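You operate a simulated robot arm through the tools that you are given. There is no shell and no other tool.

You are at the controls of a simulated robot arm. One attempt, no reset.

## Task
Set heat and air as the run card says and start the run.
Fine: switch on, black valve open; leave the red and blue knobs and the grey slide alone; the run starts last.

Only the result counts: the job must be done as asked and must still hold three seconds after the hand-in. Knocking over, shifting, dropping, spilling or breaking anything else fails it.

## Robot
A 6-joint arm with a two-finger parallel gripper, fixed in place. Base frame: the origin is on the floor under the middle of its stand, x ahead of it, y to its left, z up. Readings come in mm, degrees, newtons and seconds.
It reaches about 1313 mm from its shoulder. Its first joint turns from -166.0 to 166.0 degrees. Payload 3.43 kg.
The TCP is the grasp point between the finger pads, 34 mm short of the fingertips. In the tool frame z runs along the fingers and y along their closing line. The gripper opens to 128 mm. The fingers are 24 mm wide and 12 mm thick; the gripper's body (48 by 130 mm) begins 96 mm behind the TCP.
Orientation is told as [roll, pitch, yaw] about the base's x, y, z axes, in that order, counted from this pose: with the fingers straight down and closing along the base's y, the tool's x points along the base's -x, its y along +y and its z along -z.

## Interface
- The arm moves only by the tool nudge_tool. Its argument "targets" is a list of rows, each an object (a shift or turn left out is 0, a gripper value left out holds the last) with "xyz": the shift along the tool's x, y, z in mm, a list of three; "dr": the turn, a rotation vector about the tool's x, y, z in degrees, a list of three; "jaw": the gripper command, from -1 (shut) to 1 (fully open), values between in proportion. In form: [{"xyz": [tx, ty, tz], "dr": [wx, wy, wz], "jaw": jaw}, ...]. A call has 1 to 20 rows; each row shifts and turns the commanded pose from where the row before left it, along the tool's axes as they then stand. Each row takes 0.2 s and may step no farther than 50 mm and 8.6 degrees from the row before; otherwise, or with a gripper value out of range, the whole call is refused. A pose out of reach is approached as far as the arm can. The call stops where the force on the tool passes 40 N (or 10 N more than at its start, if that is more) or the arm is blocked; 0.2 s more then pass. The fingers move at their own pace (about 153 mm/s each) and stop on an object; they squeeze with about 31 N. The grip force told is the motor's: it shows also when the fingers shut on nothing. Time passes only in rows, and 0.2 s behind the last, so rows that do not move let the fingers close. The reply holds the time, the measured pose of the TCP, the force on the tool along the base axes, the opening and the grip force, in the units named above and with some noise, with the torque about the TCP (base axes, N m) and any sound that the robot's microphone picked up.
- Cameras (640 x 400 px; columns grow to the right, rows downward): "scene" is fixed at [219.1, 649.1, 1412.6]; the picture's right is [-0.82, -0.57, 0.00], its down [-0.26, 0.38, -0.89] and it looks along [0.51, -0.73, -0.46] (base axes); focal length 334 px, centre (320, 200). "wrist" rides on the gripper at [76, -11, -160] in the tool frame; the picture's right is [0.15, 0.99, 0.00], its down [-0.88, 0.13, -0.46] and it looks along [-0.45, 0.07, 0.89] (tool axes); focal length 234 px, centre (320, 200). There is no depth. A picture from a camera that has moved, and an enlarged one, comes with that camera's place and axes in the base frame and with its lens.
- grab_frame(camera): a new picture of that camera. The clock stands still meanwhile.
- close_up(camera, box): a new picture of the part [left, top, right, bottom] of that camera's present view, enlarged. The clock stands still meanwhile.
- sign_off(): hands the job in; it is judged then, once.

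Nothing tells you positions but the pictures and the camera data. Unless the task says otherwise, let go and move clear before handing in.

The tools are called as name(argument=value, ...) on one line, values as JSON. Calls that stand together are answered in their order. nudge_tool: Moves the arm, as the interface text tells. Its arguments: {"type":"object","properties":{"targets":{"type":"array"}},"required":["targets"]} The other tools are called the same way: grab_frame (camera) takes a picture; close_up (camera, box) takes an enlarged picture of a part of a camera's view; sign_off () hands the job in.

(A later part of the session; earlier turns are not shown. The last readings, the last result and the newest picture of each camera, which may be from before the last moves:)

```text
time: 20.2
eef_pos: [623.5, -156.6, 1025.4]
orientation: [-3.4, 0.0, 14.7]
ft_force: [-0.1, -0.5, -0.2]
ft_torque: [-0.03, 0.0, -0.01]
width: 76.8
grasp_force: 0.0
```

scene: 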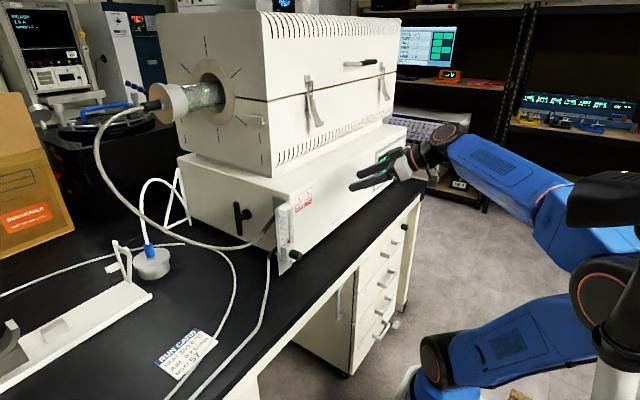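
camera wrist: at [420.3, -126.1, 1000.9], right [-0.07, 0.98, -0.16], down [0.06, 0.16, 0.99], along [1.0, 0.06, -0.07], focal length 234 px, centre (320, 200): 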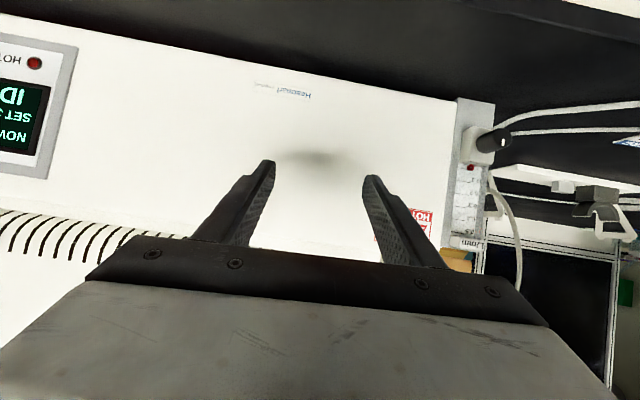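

The tool points down with small roll and yaw errors. I correct those and slide left toward the flowmeter, keeping z≈1040.

nudge_tool(targets=[{"dr": [0, 0, 7.35]}, {"dr": [0, 0, 7.35]}, {"dr": [-3.4, 0, 0]}, {"xyz": [0, 40, -3]}, {"xyz": [0, 40, -3]}, {"xyz": [0, 40, -3]}, {"xyz": [0, 40, -3]}, {"xyz": [0, 40, -3]}])

grab_frame(camera="wrist")

grab_frame(camera="scene")

```text
time: 22.0
eef_pos: [621.5, 42.4, 1040.5]
orientation: [0.3, -1.1, 0.0]
ft_force: [0.3, -1.0, 0.1]
ft_torque: [-0.01, -0.01, 0.0]
width: 77.0
grasp_force: 0.1
```

```text
taken
camera wrist: at [545.0, 32.4, 1200.4], right [-0.14, 0.99, 0.0], down [0.87, 0.13, 0.47], along [0.47, 0.07, -0.88], focal length 234 px, centre (320, 200)
```

wrist: 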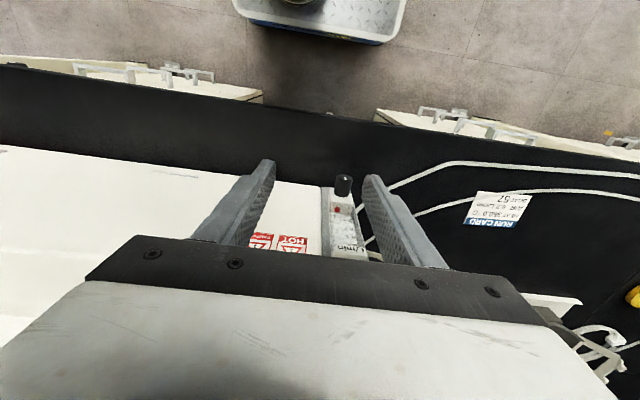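

```text
taken
```

scene: 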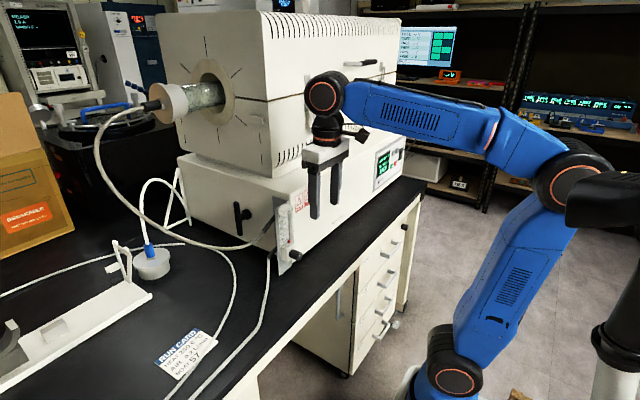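

The arm is now over the flowmeter in a good stance. I enlarge the knob and float tube in both views to triangulate.

close_up(camera="wrist", box=[290, 155, 390, 250])

close_up(camera="scene", box=[265, 190, 315, 275])

close_up(camera="scene", box=[280, 235, 310, 275])

```text
4.21 times, centred on (340, 202) of wrist
camera zoom: at [545.0, 32.4, 1200.4], right [-0.14, 0.99, 0.0], down [0.87, 0.13, 0.47], along [0.47, 0.07, -0.88], focal length 986 px, centre (236, 190)
```

zoom: 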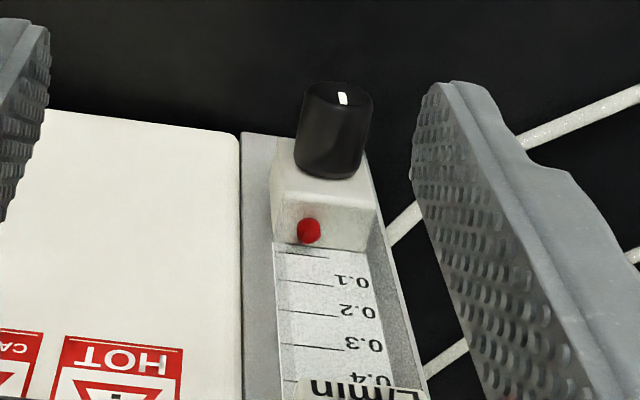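

```text
4.71 times, centred on (290, 232) of scene
camera zoom: at [219.1, 649.1, 1412.6], right [-0.82, -0.57, 0.0], down [-0.26, 0.38, -0.89], along [0.51, -0.73, -0.46], focal length 1574 px, centre (461, 47)
```

zoom: 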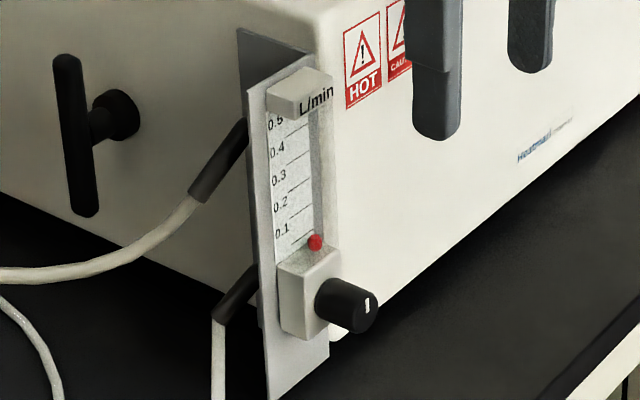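

```text
10.00 times, centred on (295, 255) of scene
camera zoom: at [219.1, 649.1, 1412.6], right [-0.82, -0.57, 0.0], down [-0.26, 0.38, -0.89], along [0.51, -0.73, -0.46], focal length 3344 px, centre (570, -350)
```

zoom: 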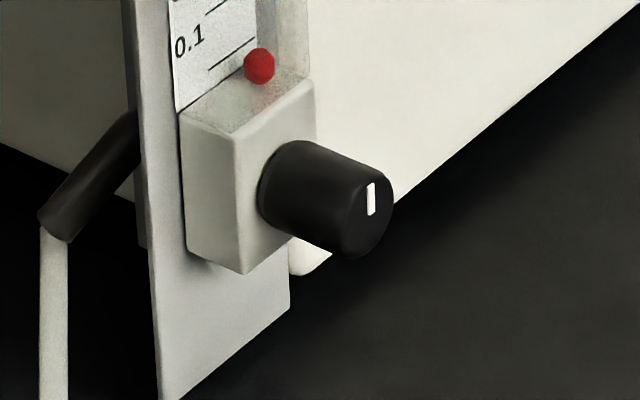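

The knob is about 25 mm across and 28 mm long, its face centre near (676, 89.5, 870.5), with the white mark at 12 o'clock; the float rests at the bottom. I tilt the fingers 15° forward so the gripper body stays clear of the meter, and come down partway over the knob.

nudge_tool(targets=[{"dr": [0, -7, 0], "jaw": -0.1}, {"dr": [0, -7, 0]}, {"xyz": [-7.25, 23.5, 14.9]}, {"xyz": [-7.25, 23.5, 14.9]}, {"xyz": [0, 0, 30]}, {"xyz": [0, 0, 30]}])

grab_frame(camera="wrist")

close_up(camera="scene", box=[245, 150, 345, 275])

```text
time: 23.4
eef_pos: [659.8, 89.3, 959.5]
orientation: [0.3, -15.0, -0.1]
ft_force: [-0.6, -0.6, 0.9]
ft_torque: [0.01, -0.03, -0.02]
width: 57.8
grasp_force: 0.0
```

```text
taken
camera wrist: at [546.0, 79.1, 1094.8], right [-0.14, 0.99, -0.03], down [0.73, 0.13, 0.67], along [0.67, 0.07, -0.74], focal length 234 px, centre (320, 200)
```

wrist: 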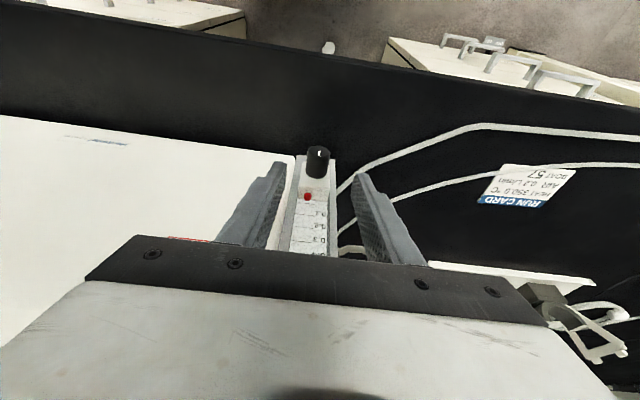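

```text
3.20 times, centred on (295, 212) of scene
camera zoom: at [219.1, 649.1, 1412.6], right [-0.82, -0.57, 0.0], down [-0.26, 0.38, -0.89], along [0.51, -0.73, -0.46], focal length 1070 px, centre (400, 160)
```

zoom: 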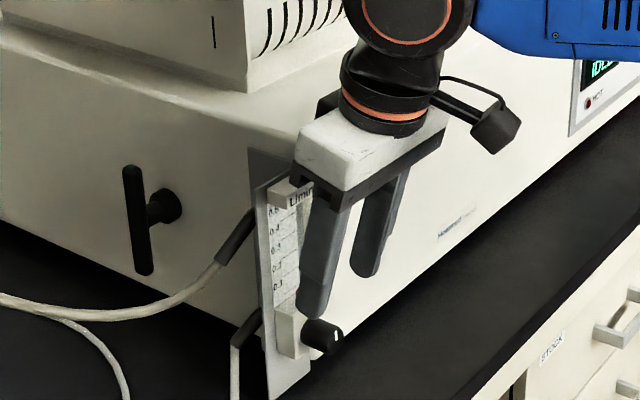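

The fingers are straddling correctly above the knob. I descend most of the remaining 92 mm and check the clearance.

nudge_tool(targets=[{"xyz": [0, 0, 25]}, {"xyz": [0, 0, 20]}, {"xyz": [0.5, 0, 15]}])

grab_frame(camera="wrist")

close_up(camera="scene", box=[255, 180, 335, 280])

```text
time: 24.2
eef_pos: [674.7, 88.6, 899.7]
orientation: [0.3, -15.0, -0.1]
ft_force: [-0.4, 0.4, 0.3]
ft_torque: [0.02, 0.0, 0.02]
width: 57.7
grasp_force: 0.1
```

```text
taken
camera wrist: at [560.8, 79.6, 1036.4], right [-0.14, 0.99, -0.03], down [0.73, 0.13, 0.67], along [0.67, 0.07, -0.74], focal length 234 px, centre (320, 200)
```

wrist: 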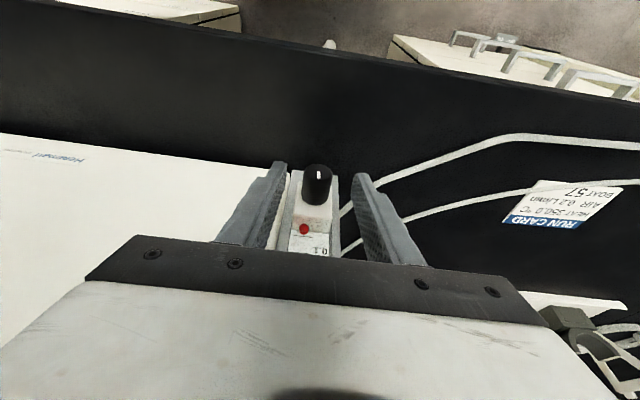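

```text
4.00 times, centred on (295, 230) of scene
camera zoom: at [219.1, 649.1, 1412.6], right [-0.82, -0.57, 0.0], down [-0.26, 0.38, -0.89], along [0.51, -0.73, -0.46], focal length 1338 px, centre (420, 80)
```

zoom: 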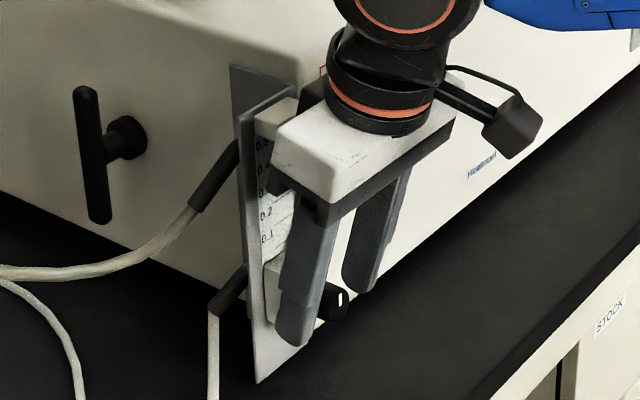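

The fingertips now straddle the knob's top. I zoom in the wrist view to verify centring before the last 30 mm.

close_up(camera="wrist", box=[250, 150, 400, 250])

```text
4.00 times, centred on (325, 200) of wrist
camera zoom: at [560.8, 79.6, 1036.4], right [-0.14, 0.99, -0.03], down [0.73, 0.13, 0.67], along [0.67, 0.07, -0.74], focal length 937 px, centre (300, 200)
```

zoom: 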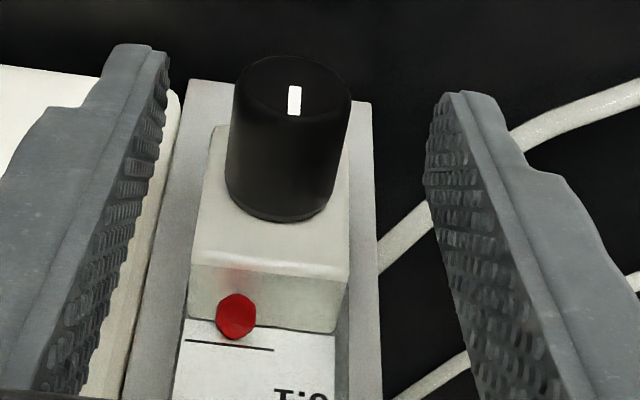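

Centring is good (knob axis y≈89, z≈872). I lower the last 29 mm and close gently on the knob.

nudge_tool(targets=[{"xyz": [0, 0, 15]}, {"xyz": [0, 0.3, 14]}, {}, {"jaw": -1}, {"jaw": -1}, {"jaw": -1}, {"jaw": -1}])

close_up(camera="scene", box=[255, 180, 335, 280])

close_up(camera="wrist", box=[250, 150, 400, 250])

```text
time: 25.4
eef_pos: [682.8, 87.0, 872.4]
orientation: [0.0, -15.0, -0.1]
ft_force: [2.9, -27.8, 2.4]
ft_torque: [0.12, -0.02, 0.38]
width: 24.7
grasp_force: 45.4
stopped in row 6: the force on the tool passed its limit at 42 N (the readings are from after the stop); the commanded pose is now the measured one
```

```text
4.00 times, centred on (295, 230) of scene
camera zoom: at [219.1, 649.1, 1412.6], right [-0.82, -0.57, 0.0], down [-0.26, 0.38, -0.89], along [0.51, -0.73, -0.46], focal length 1338 px, centre (420, 80)
```

zoom: 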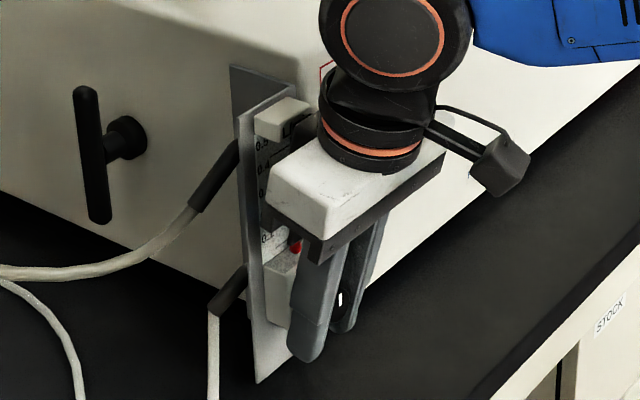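

```text
4.00 times, centred on (325, 200) of wrist
camera zoom: at [568.8, 78.3, 1008.0], right [-0.14, 0.99, -0.04], down [0.73, 0.13, 0.67], along [0.67, 0.06, -0.74], focal length 937 px, centre (300, 200)
```

zoom: 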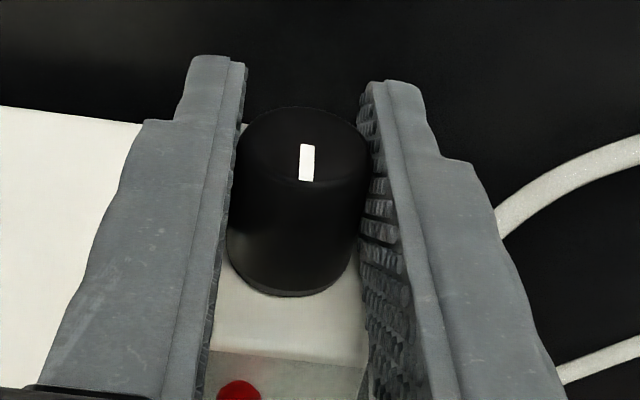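

The knob is gripped (24.7 mm) with some side load because I was about 2 mm off. I hold still a moment to let it settle and read the forces.

nudge_tool(targets=[{"jaw": -1}, {"jaw": -1}])

```text
time: 26.0
eef_pos: [681.2, 87.4, 871.8]
orientation: [-0.2, -15.0, -0.1]
ft_force: [3.8, -23.5, 3.8]
ft_torque: [0.21, 0.69, 0.59]
width: 24.7
grasp_force: 45.0
stopped in row 2: the force on the tool passed its limit at 41 N (the readings are from after the stop); the commanded pose is now the measured one
```

There is still about 24 N of side load toward -y. I relieve it by moving the grasp centre slightly in -y.

nudge_tool(targets=[{"xyz": [0, -1.0, 0]}, {}])

```text
time: 26.6
eef_pos: [683.0, 88.5, 871.1]
orientation: [-0.1, -14.9, 0.0]
ft_force: [5.4, -10.0, 10.2]
ft_torque: [0.03, 1.2, 0.35]
width: 24.8
grasp_force: 45.3
```

The side load dropped to about 10 N. I now turn the knob 16° counter-clockwise (as seen from the front) by rotating the tool about the knob's axis, and look for response.

nudge_tool(targets=[{"dr": [3.86, 0, -1.04]}, {"dr": [3.86, 0, -1.04]}, {"dr": [3.86, 0, -1.04]}, {"dr": [3.86, 0, -1.04]}])

close_up(camera="scene", box=[255, 180, 335, 280])

close_up(camera="wrist", box=[250, 150, 400, 250])

```text
time: 27.6
eef_pos: [681.7, 87.1, 871.0]
orientation: [-16.7, -14.3, 4.1]
ft_force: [3.5, -21.3, -7.2]
ft_torque: [0.7, -0.4, 0.12]
width: 24.6
grasp_force: 45.1
```

```text
4.00 times, centred on (295, 230) of scene
camera zoom: at [219.1, 649.1, 1412.6], right [-0.82, -0.57, 0.0], down [-0.26, 0.38, -0.89], along [0.51, -0.73, -0.46], focal length 1338 px, centre (420, 80)
```

zoom: 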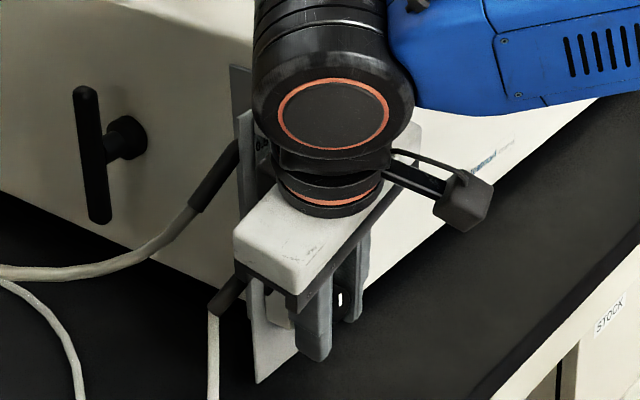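

```text
4.00 times, centred on (325, 200) of wrist
camera zoom: at [568.9, 114.7, 1004.5], right [-0.14, 0.94, -0.31], down [0.73, 0.31, 0.6], along [0.66, -0.14, -0.73], focal length 937 px, centre (300, 200)
```

zoom: 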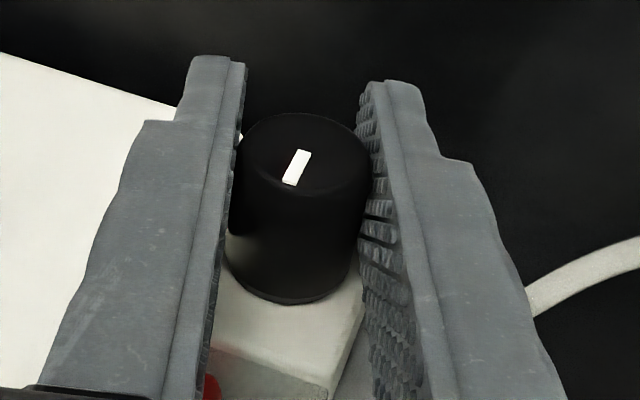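

The white mark stayed upright relative to the meter, so the knob slipped in the fingers: it is at its stop in that direction. I turn the other way (clockwise) and watch the mark and the float.

nudge_tool(targets=[{"dr": [-3.86, 0, 1.04]}, {"dr": [-3.86, 0, 1.04]}, {"dr": [-3.86, 0, 1.04]}, {"dr": [-3.86, 0, 1.04]}])

close_up(camera="scene", box=[255, 180, 335, 280])

close_up(camera="wrist", box=[250, 150, 400, 250])

```text
time: 28.6
eef_pos: [682.8, 87.8, 871.6]
orientation: [0.0, -14.9, -0.1]
ft_force: [-2.3, -15.8, -13.4]
ft_torque: [0.08, -0.07, 0.03]
width: 24.3
grasp_force: 45.1
```

```text
4.00 times, centred on (295, 230) of scene
camera zoom: at [219.1, 649.1, 1412.6], right [-0.82, -0.57, 0.0], down [-0.26, 0.38, -0.89], along [0.51, -0.73, -0.46], focal length 1338 px, centre (420, 80)
```

zoom: 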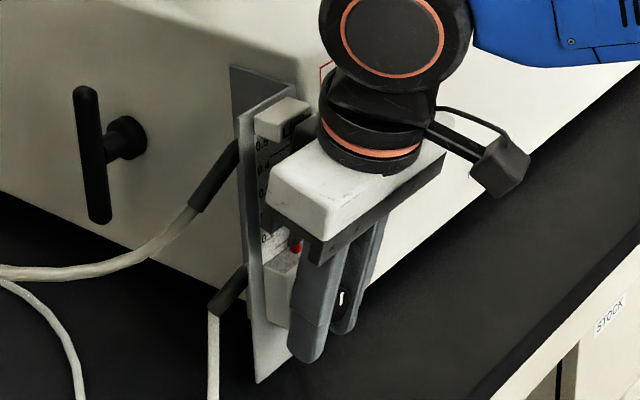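

```text
4.00 times, centred on (325, 200) of wrist
camera zoom: at [568.7, 78.1, 1007.3], right [-0.14, 0.99, -0.04], down [0.73, 0.13, 0.67], along [0.66, 0.07, -0.74], focal length 937 px, centre (300, 200)
```

zoom: 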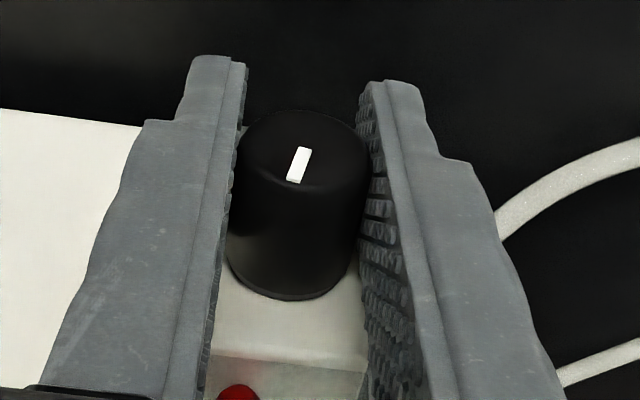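

The mark now leans with the tool: clockwise turning moves the knob. I continue clockwise 24° more and check the float.

nudge_tool(targets=[{"dr": [-3.86, 0, 1.04]}, {"dr": [-3.86, 0, 1.04]}, {"dr": [-3.86, 0, 1.04]}, {"dr": [-3.86, 0, 1.04]}, {"dr": [-3.86, 0, 1.04]}, {"dr": [-3.86, 0, 1.04]}])

close_up(camera="scene", box=[255, 180, 335, 280])

close_up(camera="wrist", box=[250, 150, 400, 250])

```text
time: 30.0
eef_pos: [682.0, 89.2, 871.6]
orientation: [24.7, -13.7, -6.3]
ft_force: [-10.2, 9.0, -9.6]
ft_torque: [-0.04, 0.47, 0.44]
width: 24.5
grasp_force: 45.1
```

```text
4.00 times, centred on (295, 230) of scene
camera zoom: at [219.1, 649.1, 1412.6], right [-0.82, -0.57, 0.0], down [-0.26, 0.38, -0.89], along [0.51, -0.73, -0.46], focal length 1338 px, centre (420, 80)
```

zoom: 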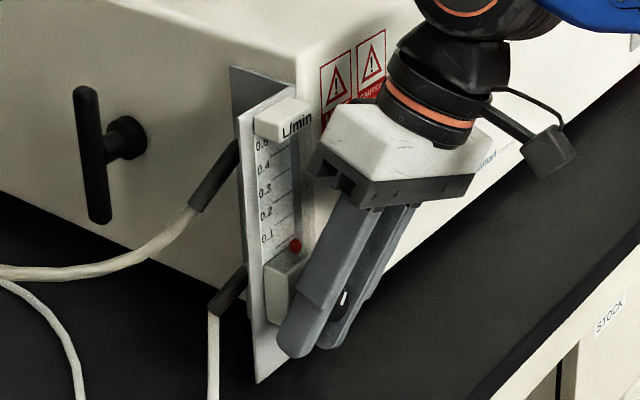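

```text
4.00 times, centred on (325, 200) of wrist
camera zoom: at [568.6, 25.7, 991.5], right [-0.14, 0.92, 0.37], down [0.73, -0.15, 0.66], along [0.67, 0.36, -0.65], focal length 937 px, centre (300, 200)
```

zoom: 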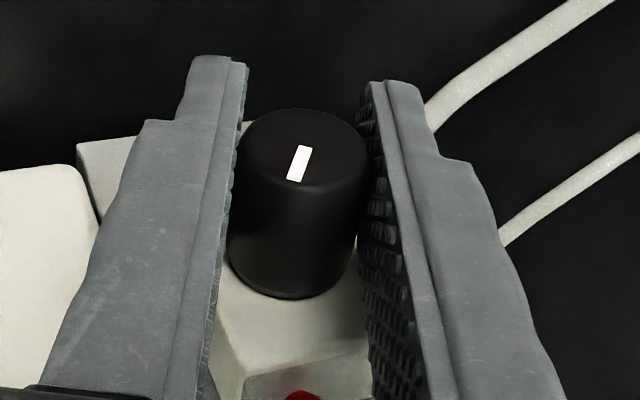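

The knob has turned about 40° clockwise but the float still rests at the bottom, so the black T-valve upstream is probably shut. I release the knob, back out along the fingers, and go to the T-handle next.

nudge_tool(targets=[{"jaw": -0.1}, {"jaw": -0.1}, {"xyz": [0, 0, -30]}, {"xyz": [0, 0, -40]}, {"xyz": [0, 0, -45]}])

close_up(camera="scene", box=[265, 190, 315, 275])

grab_frame(camera="scene")

```text
time: 31.2
eef_pos: [652.9, 41.9, 974.5]
orientation: [24.6, -13.5, -6.3]
ft_force: [-0.3, -0.2, -0.6]
ft_torque: [0.0, 0.04, -0.02]
width: 57.4
grasp_force: 0.0
```

```text
4.71 times, centred on (290, 232) of scene
camera zoom: at [219.1, 649.1, 1412.6], right [-0.82, -0.57, 0.0], down [-0.26, 0.38, -0.89], along [0.51, -0.73, -0.46], focal length 1574 px, centre (461, 47)
```

zoom: 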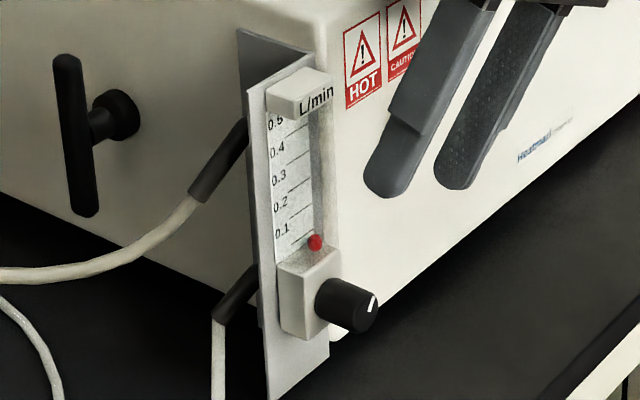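

```text
taken
```

scene: 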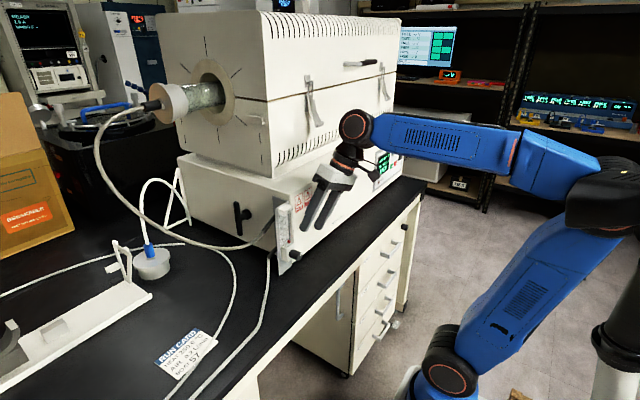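

The mark has turned clockwise but the float has not moved. I straighten the tool, rise, and move over to the left so the wrist camera can inspect the T-handle and the hose around it.

nudge_tool(targets=[{"xyz": [0, 0, -30]}, {"dr": [5.97, 0, -1.6]}, {"dr": [5.97, 0, -1.6]}, {"dr": [5.97, 0, -1.6]}, {"dr": [5.97, 0, -1.6]}, {"xyz": [0, 20, -40]}, {"xyz": [0, 40, -20]}, {"xyz": [0, 40, 0]}])

grab_frame(camera="scene")

grab_frame(camera="wrist")

```text
time: 33.0
eef_pos: [630.0, 133.7, 1059.6]
orientation: [-0.9, -15.0, 0.0]
ft_force: [0.3, -0.1, 0.5]
ft_torque: [0.02, 0.03, 0.01]
width: 57.7
grasp_force: 0.1
```

```text
taken
```

scene: 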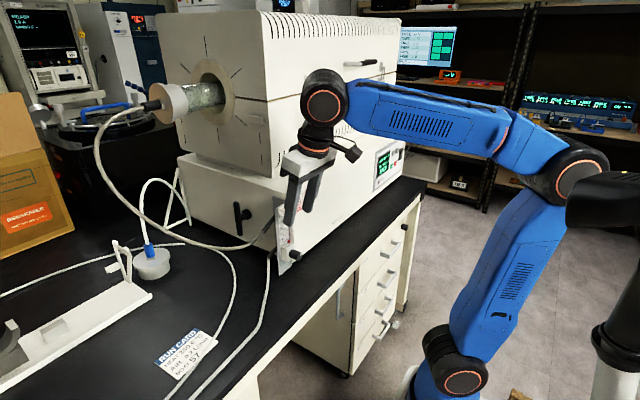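

```text
taken
camera wrist: at [515.5, 126.4, 1195.5], right [-0.14, 0.99, -0.05], down [0.73, 0.14, 0.67], along [0.67, 0.05, -0.74], focal length 234 px, centre (320, 200)
```

wrist: 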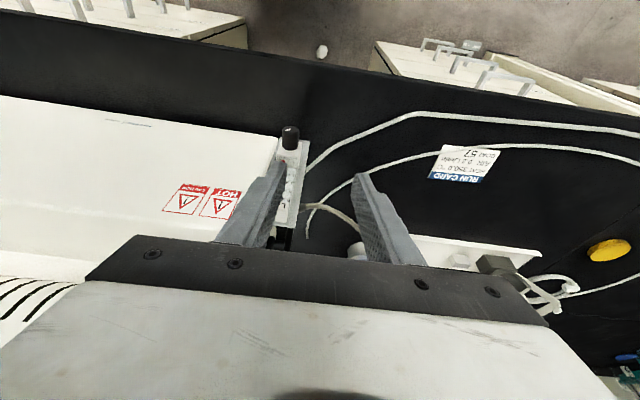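

All clear so far. I continue left and a little up, then tilt the camera toward the T-handle.

nudge_tool(targets=[{"xyz": [0, 45, -10]}, {"xyz": [0, 45, -10]}, {"xyz": [0, 45, -10]}, {"xyz": [0, 45, -10]}, {"dr": [0, -7.5, 0]}, {"dr": [0, -7.5, 0]}])

grab_frame(camera="scene")

grab_frame(camera="wrist")

```text
time: 34.4
eef_pos: [621.2, 312.9, 1094.5]
orientation: [-0.9, -30.0, 0.2]
ft_force: [-0.1, 0.8, 0.1]
ft_torque: [-0.06, 0.03, 0.0]
width: 57.3
grasp_force: 0.1
```

```text
taken
```

scene: 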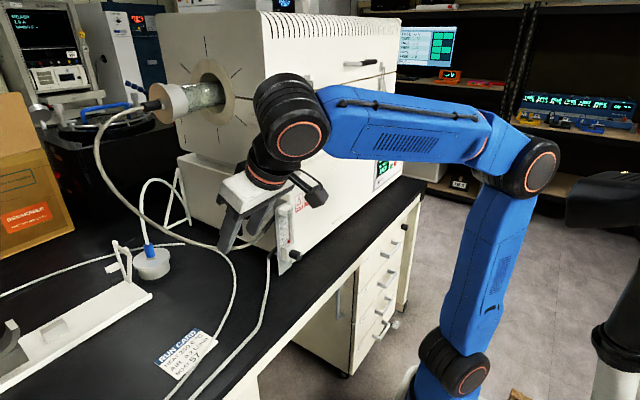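

```text
taken
camera wrist: at [476.5, 304.9, 1194.7], right [-0.12, 0.99, -0.09], down [0.54, 0.14, 0.83], along [0.84, 0.06, -0.55], focal length 234 px, centre (320, 200)
```

wrist: 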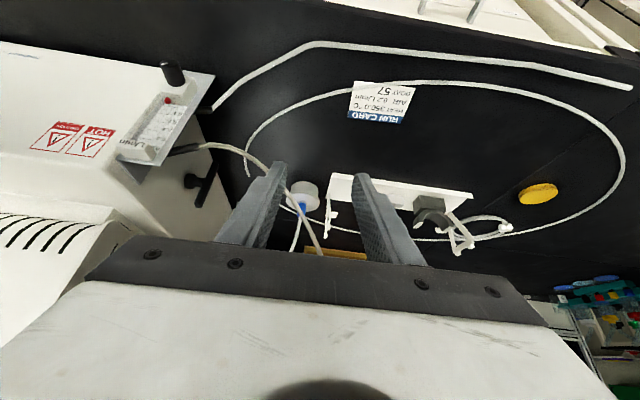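

The T-handle and the hose looping past it are in view. I enlarge to see how the hose runs relative to the handle.

close_up(camera="wrist", box=[110, 120, 350, 260])

close_up(camera="scene", box=[80, 60, 300, 260])

```text
2.67 times, centred on (230, 190) of wrist
camera zoom: at [476.5, 304.9, 1194.7], right [-0.12, 0.99, -0.09], down [0.54, 0.14, 0.83], along [0.84, 0.06, -0.55], focal length 624 px, centre (560, 227)
```

zoom: 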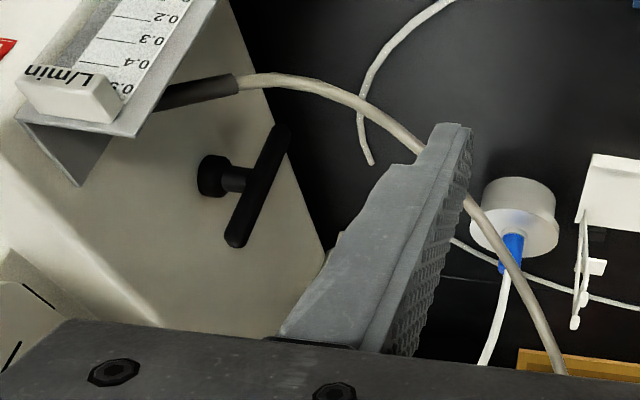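

```text
2.00 times, centred on (190, 160) of scene
camera zoom: at [219.1, 649.1, 1412.6], right [-0.82, -0.57, 0.0], down [-0.26, 0.38, -0.89], along [0.51, -0.73, -0.46], focal length 669 px, centre (580, 280)
```

zoom: 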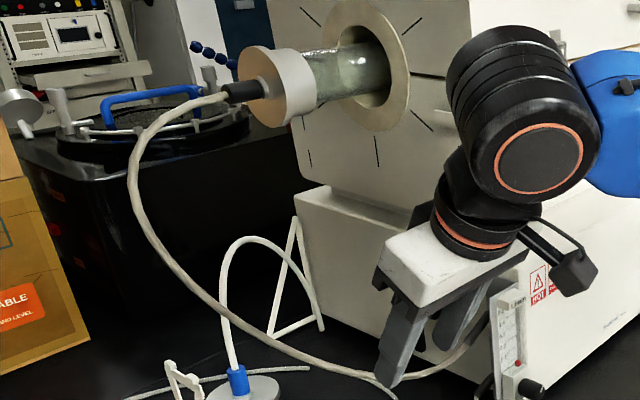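

The hose passes in front of the handle at roughly (844,271,947), so I must come from above and the robot side. The handle is near (879,109,927), about 110 mm long and vertical. I lean the tool to point down, forward and toward the wall, and approach to a viewing point above it.

nudge_tool(targets=[{"dr": [6.5, 0, -3.75]}, {"dr": [6.5, 0, -3.75]}, {"dr": [6.5, 0, -3.75]}, {"dr": [6.5, 0, -3.75]}, {"xyz": [-16.7, -20.4, 27.4], "jaw": -1}, {"xyz": [-16.7, -20.4, 27.4]}, {"xyz": [-16.7, -20.4, 27.4]}])

grab_frame(camera="scene")

grab_frame(camera="wrist")

```text
time: 36.0
eef_pos: [706.0, 238.1, 1083.5]
orientation: [-34.6, -25.4, 16.3]
ft_force: [0.2, 0.6, -0.6]
ft_torque: [0.0, 0.0, 0.01]
width: 0.2
grasp_force: 31.0
```

```text
taken
```

scene: 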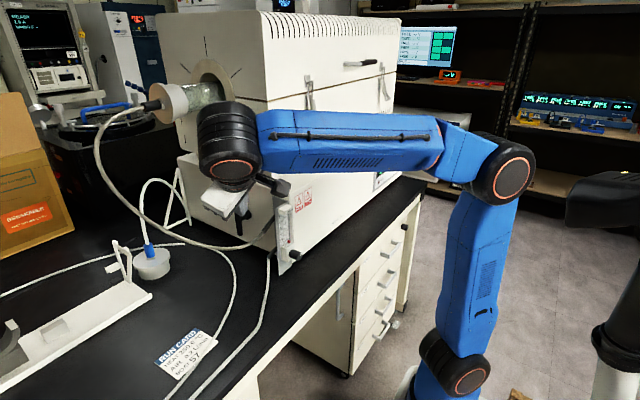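

```text
taken
camera wrist: at [561.0, 281.7, 1177.7], right [-0.13, 0.81, -0.57], down [0.54, 0.54, 0.65], along [0.83, -0.22, -0.5], focal length 234 px, centre (320, 200)
```

wrist: 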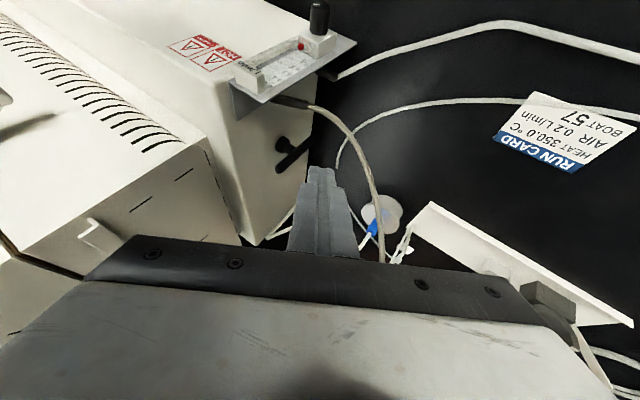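

I zoom both views from this new viewpoint to refine the handle and hose positions.

close_up(camera="wrist", box=[220, 70, 400, 200])

close_up(camera="scene", box=[180, 170, 300, 280])

```text
3.08 times, centred on (310, 135) of wrist
camera zoom: at [561.0, 281.7, 1177.7], right [-0.13, 0.81, -0.57], down [0.54, 0.54, 0.65], along [0.83, -0.22, -0.5], focal length 720 px, centre (351, 400)
```

zoom: 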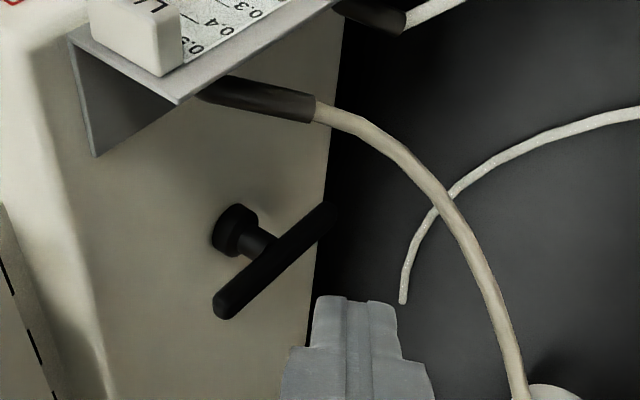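

```text
3.64 times, centred on (240, 225) of scene
camera zoom: at [219.1, 649.1, 1412.6], right [-0.82, -0.57, 0.0], down [-0.26, 0.38, -0.89], along [0.51, -0.73, -0.46], focal length 1216 px, centre (611, 109)
```

zoom: 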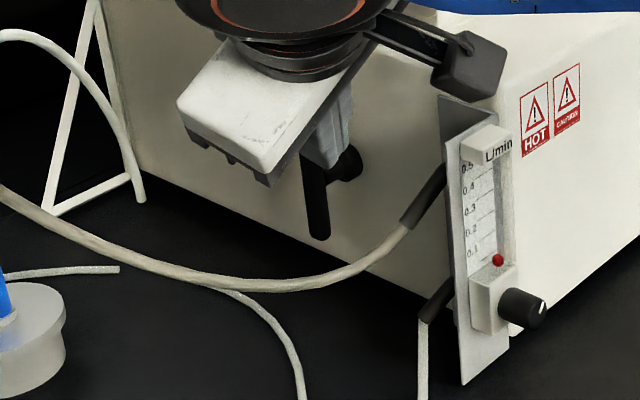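

The two views are nearly in line, but they agree on the handle at about x≈884, y≈104, z≈868–980, with the furnace wall near y≈65. I move closer in the same posture, then re-check with the fingers in view.

nudge_tool(targets=[{"xyz": [-16.7, -20.4, 27.4]}, {"xyz": [-16.7, -20.4, 27.4]}, {"xyz": [-16.7, -20.4, 27.4]}])

grab_frame(camera="wrist")

close_up(camera="scene", box=[160, 80, 320, 280])

```text
time: 36.8
eef_pos: [789.3, 163.7, 1075.6]
orientation: [-34.6, -25.4, 16.3]
ft_force: [-0.1, 0.3, 0.0]
ft_torque: [0.02, -0.04, 0.01]
width: 0.0
grasp_force: 30.9
```

```text
taken
camera wrist: at [644.6, 206.6, 1169.5], right [-0.12, 0.81, -0.57], down [0.54, 0.54, 0.65], along [0.83, -0.22, -0.5], focal length 234 px, centre (320, 200)
```

wrist: 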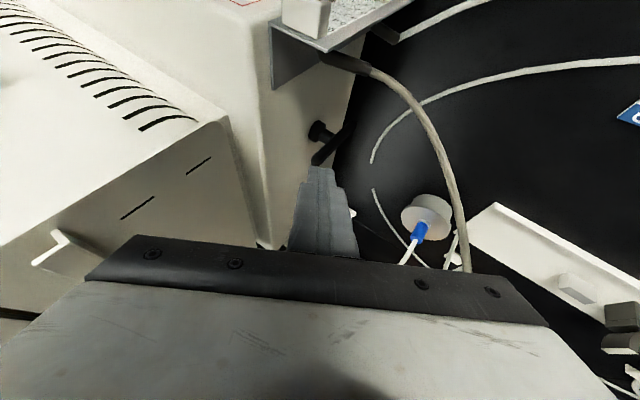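

```text
2.00 times, centred on (240, 180) of scene
camera zoom: at [219.1, 649.1, 1412.6], right [-0.82, -0.57, 0.0], down [-0.26, 0.38, -0.89], along [0.51, -0.73, -0.46], focal length 669 px, centre (480, 240)
```

zoom: 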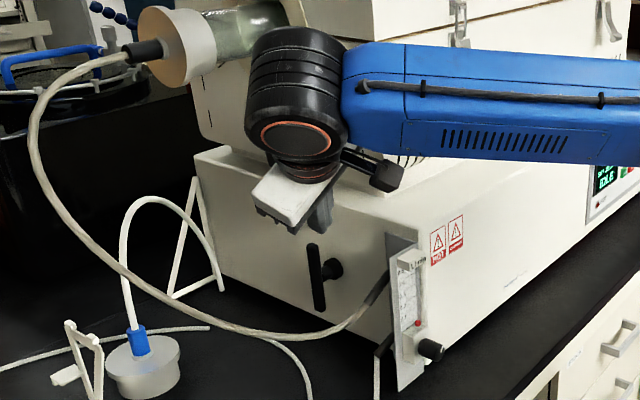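

close_up(camera="wrist", box=[270, 80, 390, 180])

close_up(camera="scene", box=[205, 150, 275, 245])

```text
4.00 times, centred on (330, 130) of wrist
camera zoom: at [644.6, 206.6, 1169.5], right [-0.12, 0.81, -0.57], down [0.54, 0.54, 0.65], along [0.83, -0.22, -0.5], focal length 937 px, centre (280, 480)
```

zoom: 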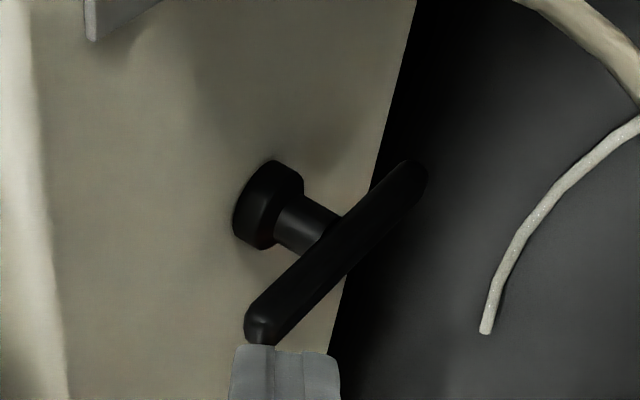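

```text
4.21 times, centred on (240, 198) of scene
camera zoom: at [219.1, 649.1, 1412.6], right [-0.82, -0.57, 0.0], down [-0.26, 0.38, -0.89], along [0.51, -0.73, -0.46], focal length 1408 px, centre (657, 210)
```

zoom: 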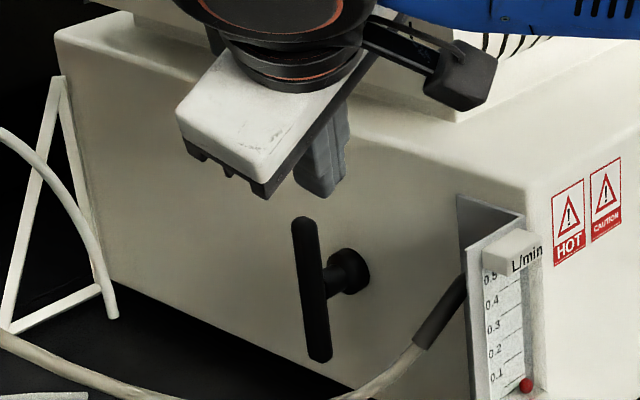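

Best estimate: pivot near (887, ~70, 921), bar at y≈100 with its top at z≈975. I go down along the fingers toward a spot just on the robot side of the bar's top end.

nudge_tool(targets=[{"xyz": [5, 2.4, 35]}, {"xyz": [5, 2.4, 35]}, {"xyz": [2, 1, 20]}])

grab_frame(camera="wrist")

close_up(camera="wrist", box=[270, 80, 390, 200])

close_up(camera="scene", box=[205, 150, 275, 245])

```text
time: 37.6
eef_pos: [823.4, 125.1, 1001.4]
orientation: [-34.5, -25.4, 16.2]
ft_force: [-0.6, 0.0, 0.1]
ft_torque: [0.04, 0.0, -0.01]
width: 0.4
grasp_force: 31.7
```

```text
taken
camera wrist: at [678.5, 167.9, 1094.1], right [-0.12, 0.81, -0.57], down [0.54, 0.54, 0.65], along [0.83, -0.22, -0.5], focal length 234 px, centre (320, 200)
```

wrist: 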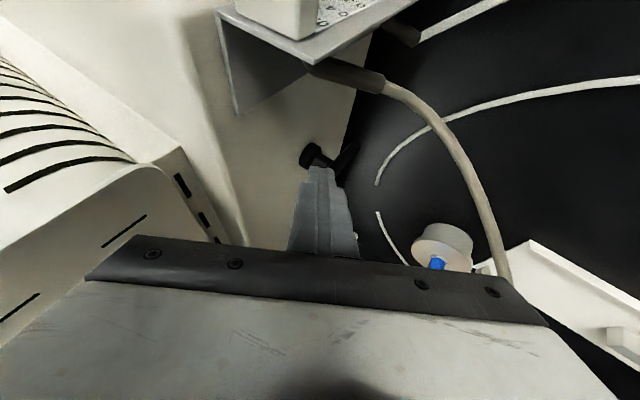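

```text
3.33 times, centred on (330, 140) of wrist
camera zoom: at [678.5, 167.9, 1094.1], right [-0.12, 0.81, -0.57], down [0.54, 0.54, 0.65], along [0.83, -0.22, -0.5], focal length 781 px, centre (287, 400)
```

zoom: 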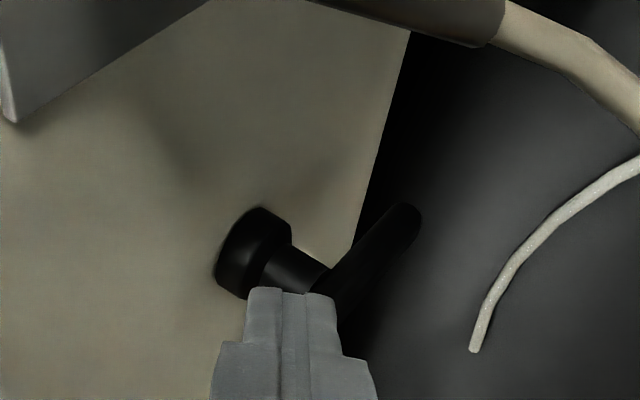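

```text
4.21 times, centred on (240, 198) of scene
camera zoom: at [219.1, 649.1, 1412.6], right [-0.82, -0.57, 0.0], down [-0.26, 0.38, -0.89], along [0.51, -0.73, -0.46], focal length 1408 px, centre (657, 210)
```

zoom: 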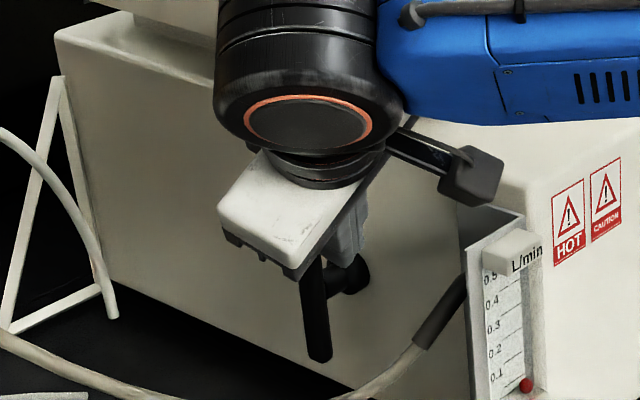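

The tip is beside the upper part of the bar on its robot side. I go 20 mm deeper, then push toward +x in small steps to feel for the bar.

nudge_tool(targets=[{"xyz": [0, 0, 20]}, {"xyz": [-5.2, 0, 3]}, {"xyz": [-5.2, 0, 3]}, {"xyz": [-5.2, 0, 3]}, {"xyz": [-5.2, 0, 3]}])

close_up(camera="wrist", box=[270, 80, 390, 200])

close_up(camera="scene", box=[205, 150, 275, 245])

```text
time: 38.8
eef_pos: [848.6, 113.8, 986.1]
orientation: [-34.5, -25.1, 16.2]
ft_force: [-23.9, 2.7, 2.8]
ft_torque: [-0.14, 0.39, -0.19]
width: 0.0
grasp_force: 30.4
stopped in row 5: the force on the tool passed its limit at 51 N (the readings are from after the stop); the commanded pose is now the measured one
```

```text
3.33 times, centred on (330, 140) of wrist
camera zoom: at [705.2, 157.7, 1080.5], right [-0.13, 0.81, -0.57], down [0.54, 0.54, 0.65], along [0.83, -0.23, -0.51], focal length 781 px, centre (287, 400)
```

zoom: 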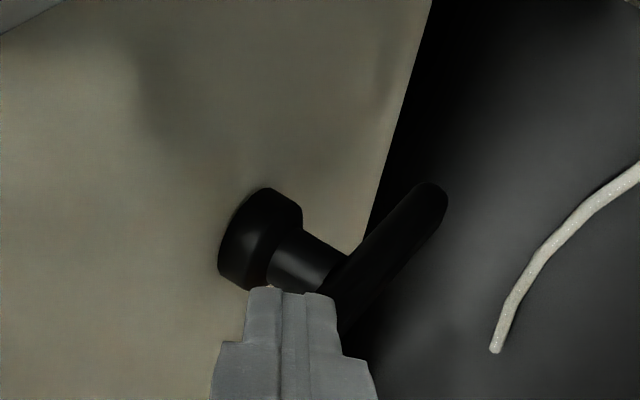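

```text
4.21 times, centred on (240, 198) of scene
camera zoom: at [219.1, 649.1, 1412.6], right [-0.82, -0.57, 0.0], down [-0.26, 0.38, -0.89], along [0.51, -0.73, -0.46], focal length 1408 px, centre (657, 210)
```

zoom: 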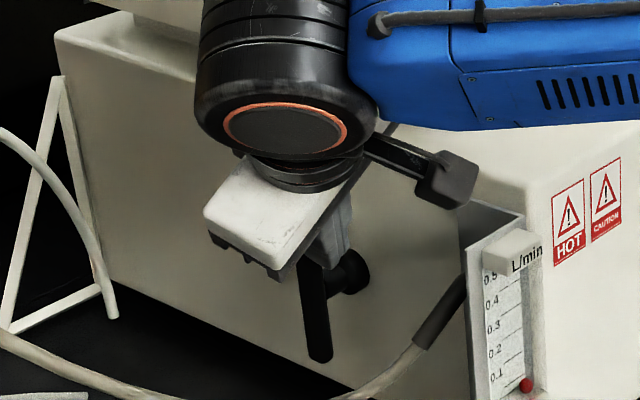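

Pushing the top toward +x meets a firm stop, so the handle turns the other way. I back off, lift over the bar, and come down on its far side to pull the top toward -x.

nudge_tool(targets=[{"xyz": [4.33, 0, -2.5]}, {"xyz": [0, 0, -35]}, {"xyz": [0, 0, -35]}, {"xyz": [-27.7, 0, 16]}, {"xyz": [-27.7, 0, 16]}])

grab_frame(camera="wrist")

close_up(camera="scene", box=[160, 80, 320, 280])

```text
time: 40.0
eef_pos: [876.1, 142.9, 1036.8]
orientation: [-34.4, -25.1, 16.1]
ft_force: [-0.1, -0.3, 0.3]
ft_torque: [0.02, -0.02, 0.02]
width: 0.2
grasp_force: 30.8
```

```text
taken
camera wrist: at [731.6, 186.7, 1131.7], right [-0.13, 0.81, -0.57], down [0.54, 0.54, 0.65], along [0.83, -0.23, -0.51], focal length 234 px, centre (320, 200)
```

wrist: 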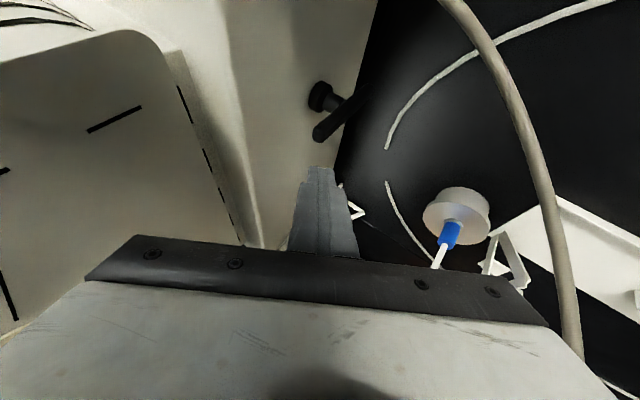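

```text
2.00 times, centred on (240, 180) of scene
camera zoom: at [219.1, 649.1, 1412.6], right [-0.82, -0.57, 0.0], down [-0.26, 0.38, -0.89], along [0.51, -0.73, -0.46], focal length 669 px, centre (480, 240)
```

zoom: 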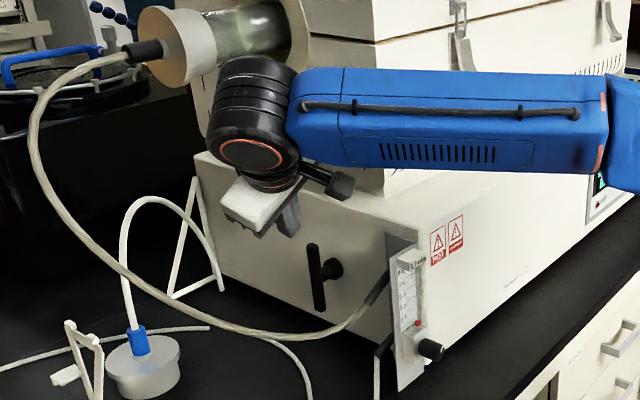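

close_up(camera="wrist", box=[270, 50, 390, 180])

```text
3.08 times, centred on (330, 115) of wrist
camera zoom: at [731.6, 186.7, 1131.7], right [-0.13, 0.81, -0.57], down [0.54, 0.54, 0.65], along [0.83, -0.23, -0.51], focal length 720 px, centre (289, 462)
```

zoom: 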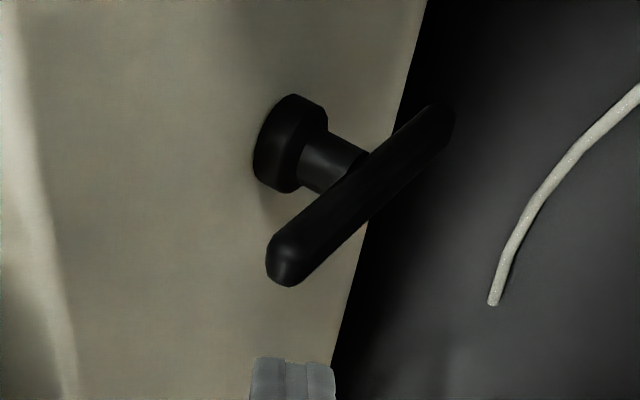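

The handle's top end is at about (884,102,977) with a radius near 7 mm. I descend along the fingers on its far side, leaving roughly 8 mm gap.

nudge_tool(targets=[{"xyz": [1.1, -1.1, 21.2]}, {"xyz": [1.1, -1.1, 21.2]}, {"xyz": [1.1, -1.1, 21.2]}])

close_up(camera="wrist", box=[270, 50, 390, 180])

close_up(camera="scene", box=[205, 150, 275, 245])

```text
time: 40.8
eef_pos: [904.0, 112.7, 989.8]
orientation: [-34.6, -25.2, 16.1]
ft_force: [0.3, 0.5, -0.4]
ft_torque: [0.01, -0.03, 0.02]
width: 0.0
grasp_force: 31.4
```

```text
3.08 times, centred on (330, 115) of wrist
camera zoom: at [759.7, 155.7, 1083.7], right [-0.13, 0.81, -0.57], down [0.54, 0.54, 0.65], along [0.83, -0.23, -0.51], focal length 720 px, centre (289, 462)
```

zoom: 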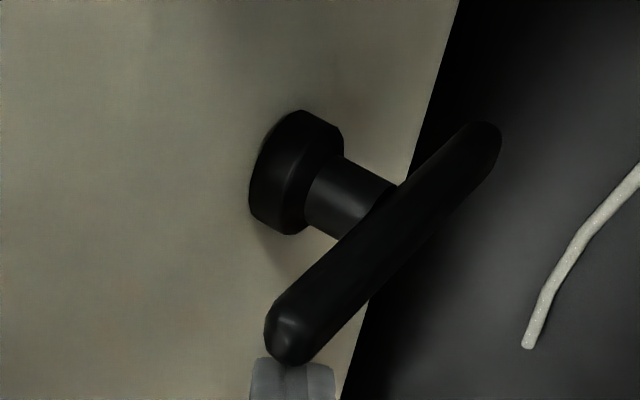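

```text
4.21 times, centred on (240, 198) of scene
camera zoom: at [219.1, 649.1, 1412.6], right [-0.82, -0.57, 0.0], down [-0.26, 0.38, -0.89], along [0.51, -0.73, -0.46], focal length 1408 px, centre (657, 210)
```

zoom: 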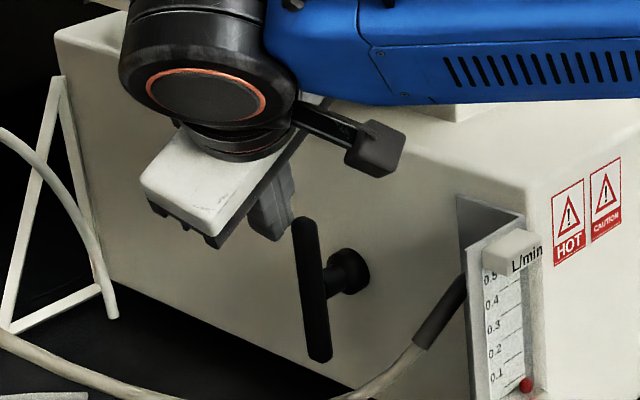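

The fingertip sits behind the bar's top end but with little overlap. I lower it another 12 mm before pulling.

nudge_tool(targets=[{"xyz": [1.7, 6.2, 10.9]}, {"xyz": [4.33, 0, -2.5]}, {"xyz": [4.33, 0, -2.5]}, {"xyz": [4.33, 0, -2.5]}])

close_up(camera="wrist", box=[270, 50, 390, 180])

close_up(camera="scene", box=[205, 150, 275, 245])

```text
time: 41.8
eef_pos: [892.8, 112.5, 978.7]
orientation: [-34.5, -25.1, 16.1]
ft_force: [-0.3, 0.1, -0.2]
ft_torque: [0.01, 0.01, -0.04]
width: 0.0
grasp_force: 31.2
```

```text
3.08 times, centred on (330, 115) of wrist
camera zoom: at [748.8, 156.1, 1072.4], right [-0.13, 0.81, -0.57], down [0.54, 0.54, 0.65], along [0.83, -0.23, -0.51], focal length 720 px, centre (289, 462)
```

zoom: 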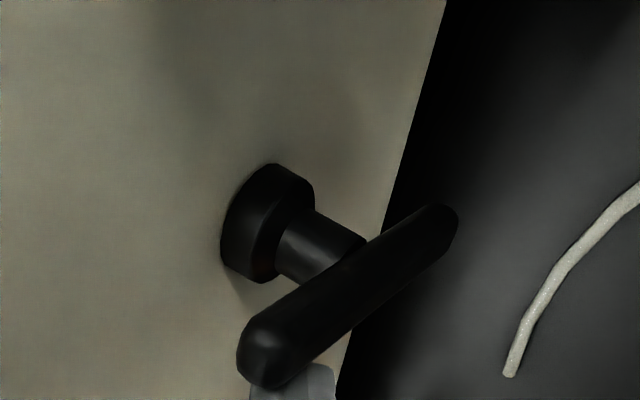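

```text
4.21 times, centred on (240, 198) of scene
camera zoom: at [219.1, 649.1, 1412.6], right [-0.82, -0.57, 0.0], down [-0.26, 0.38, -0.89], along [0.51, -0.73, -0.46], focal length 1408 px, centre (657, 210)
```

zoom: 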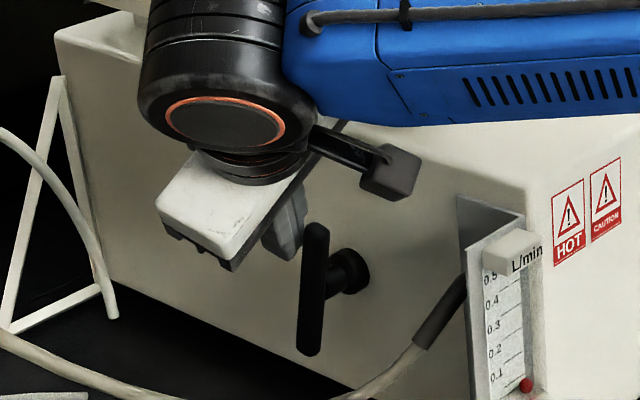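

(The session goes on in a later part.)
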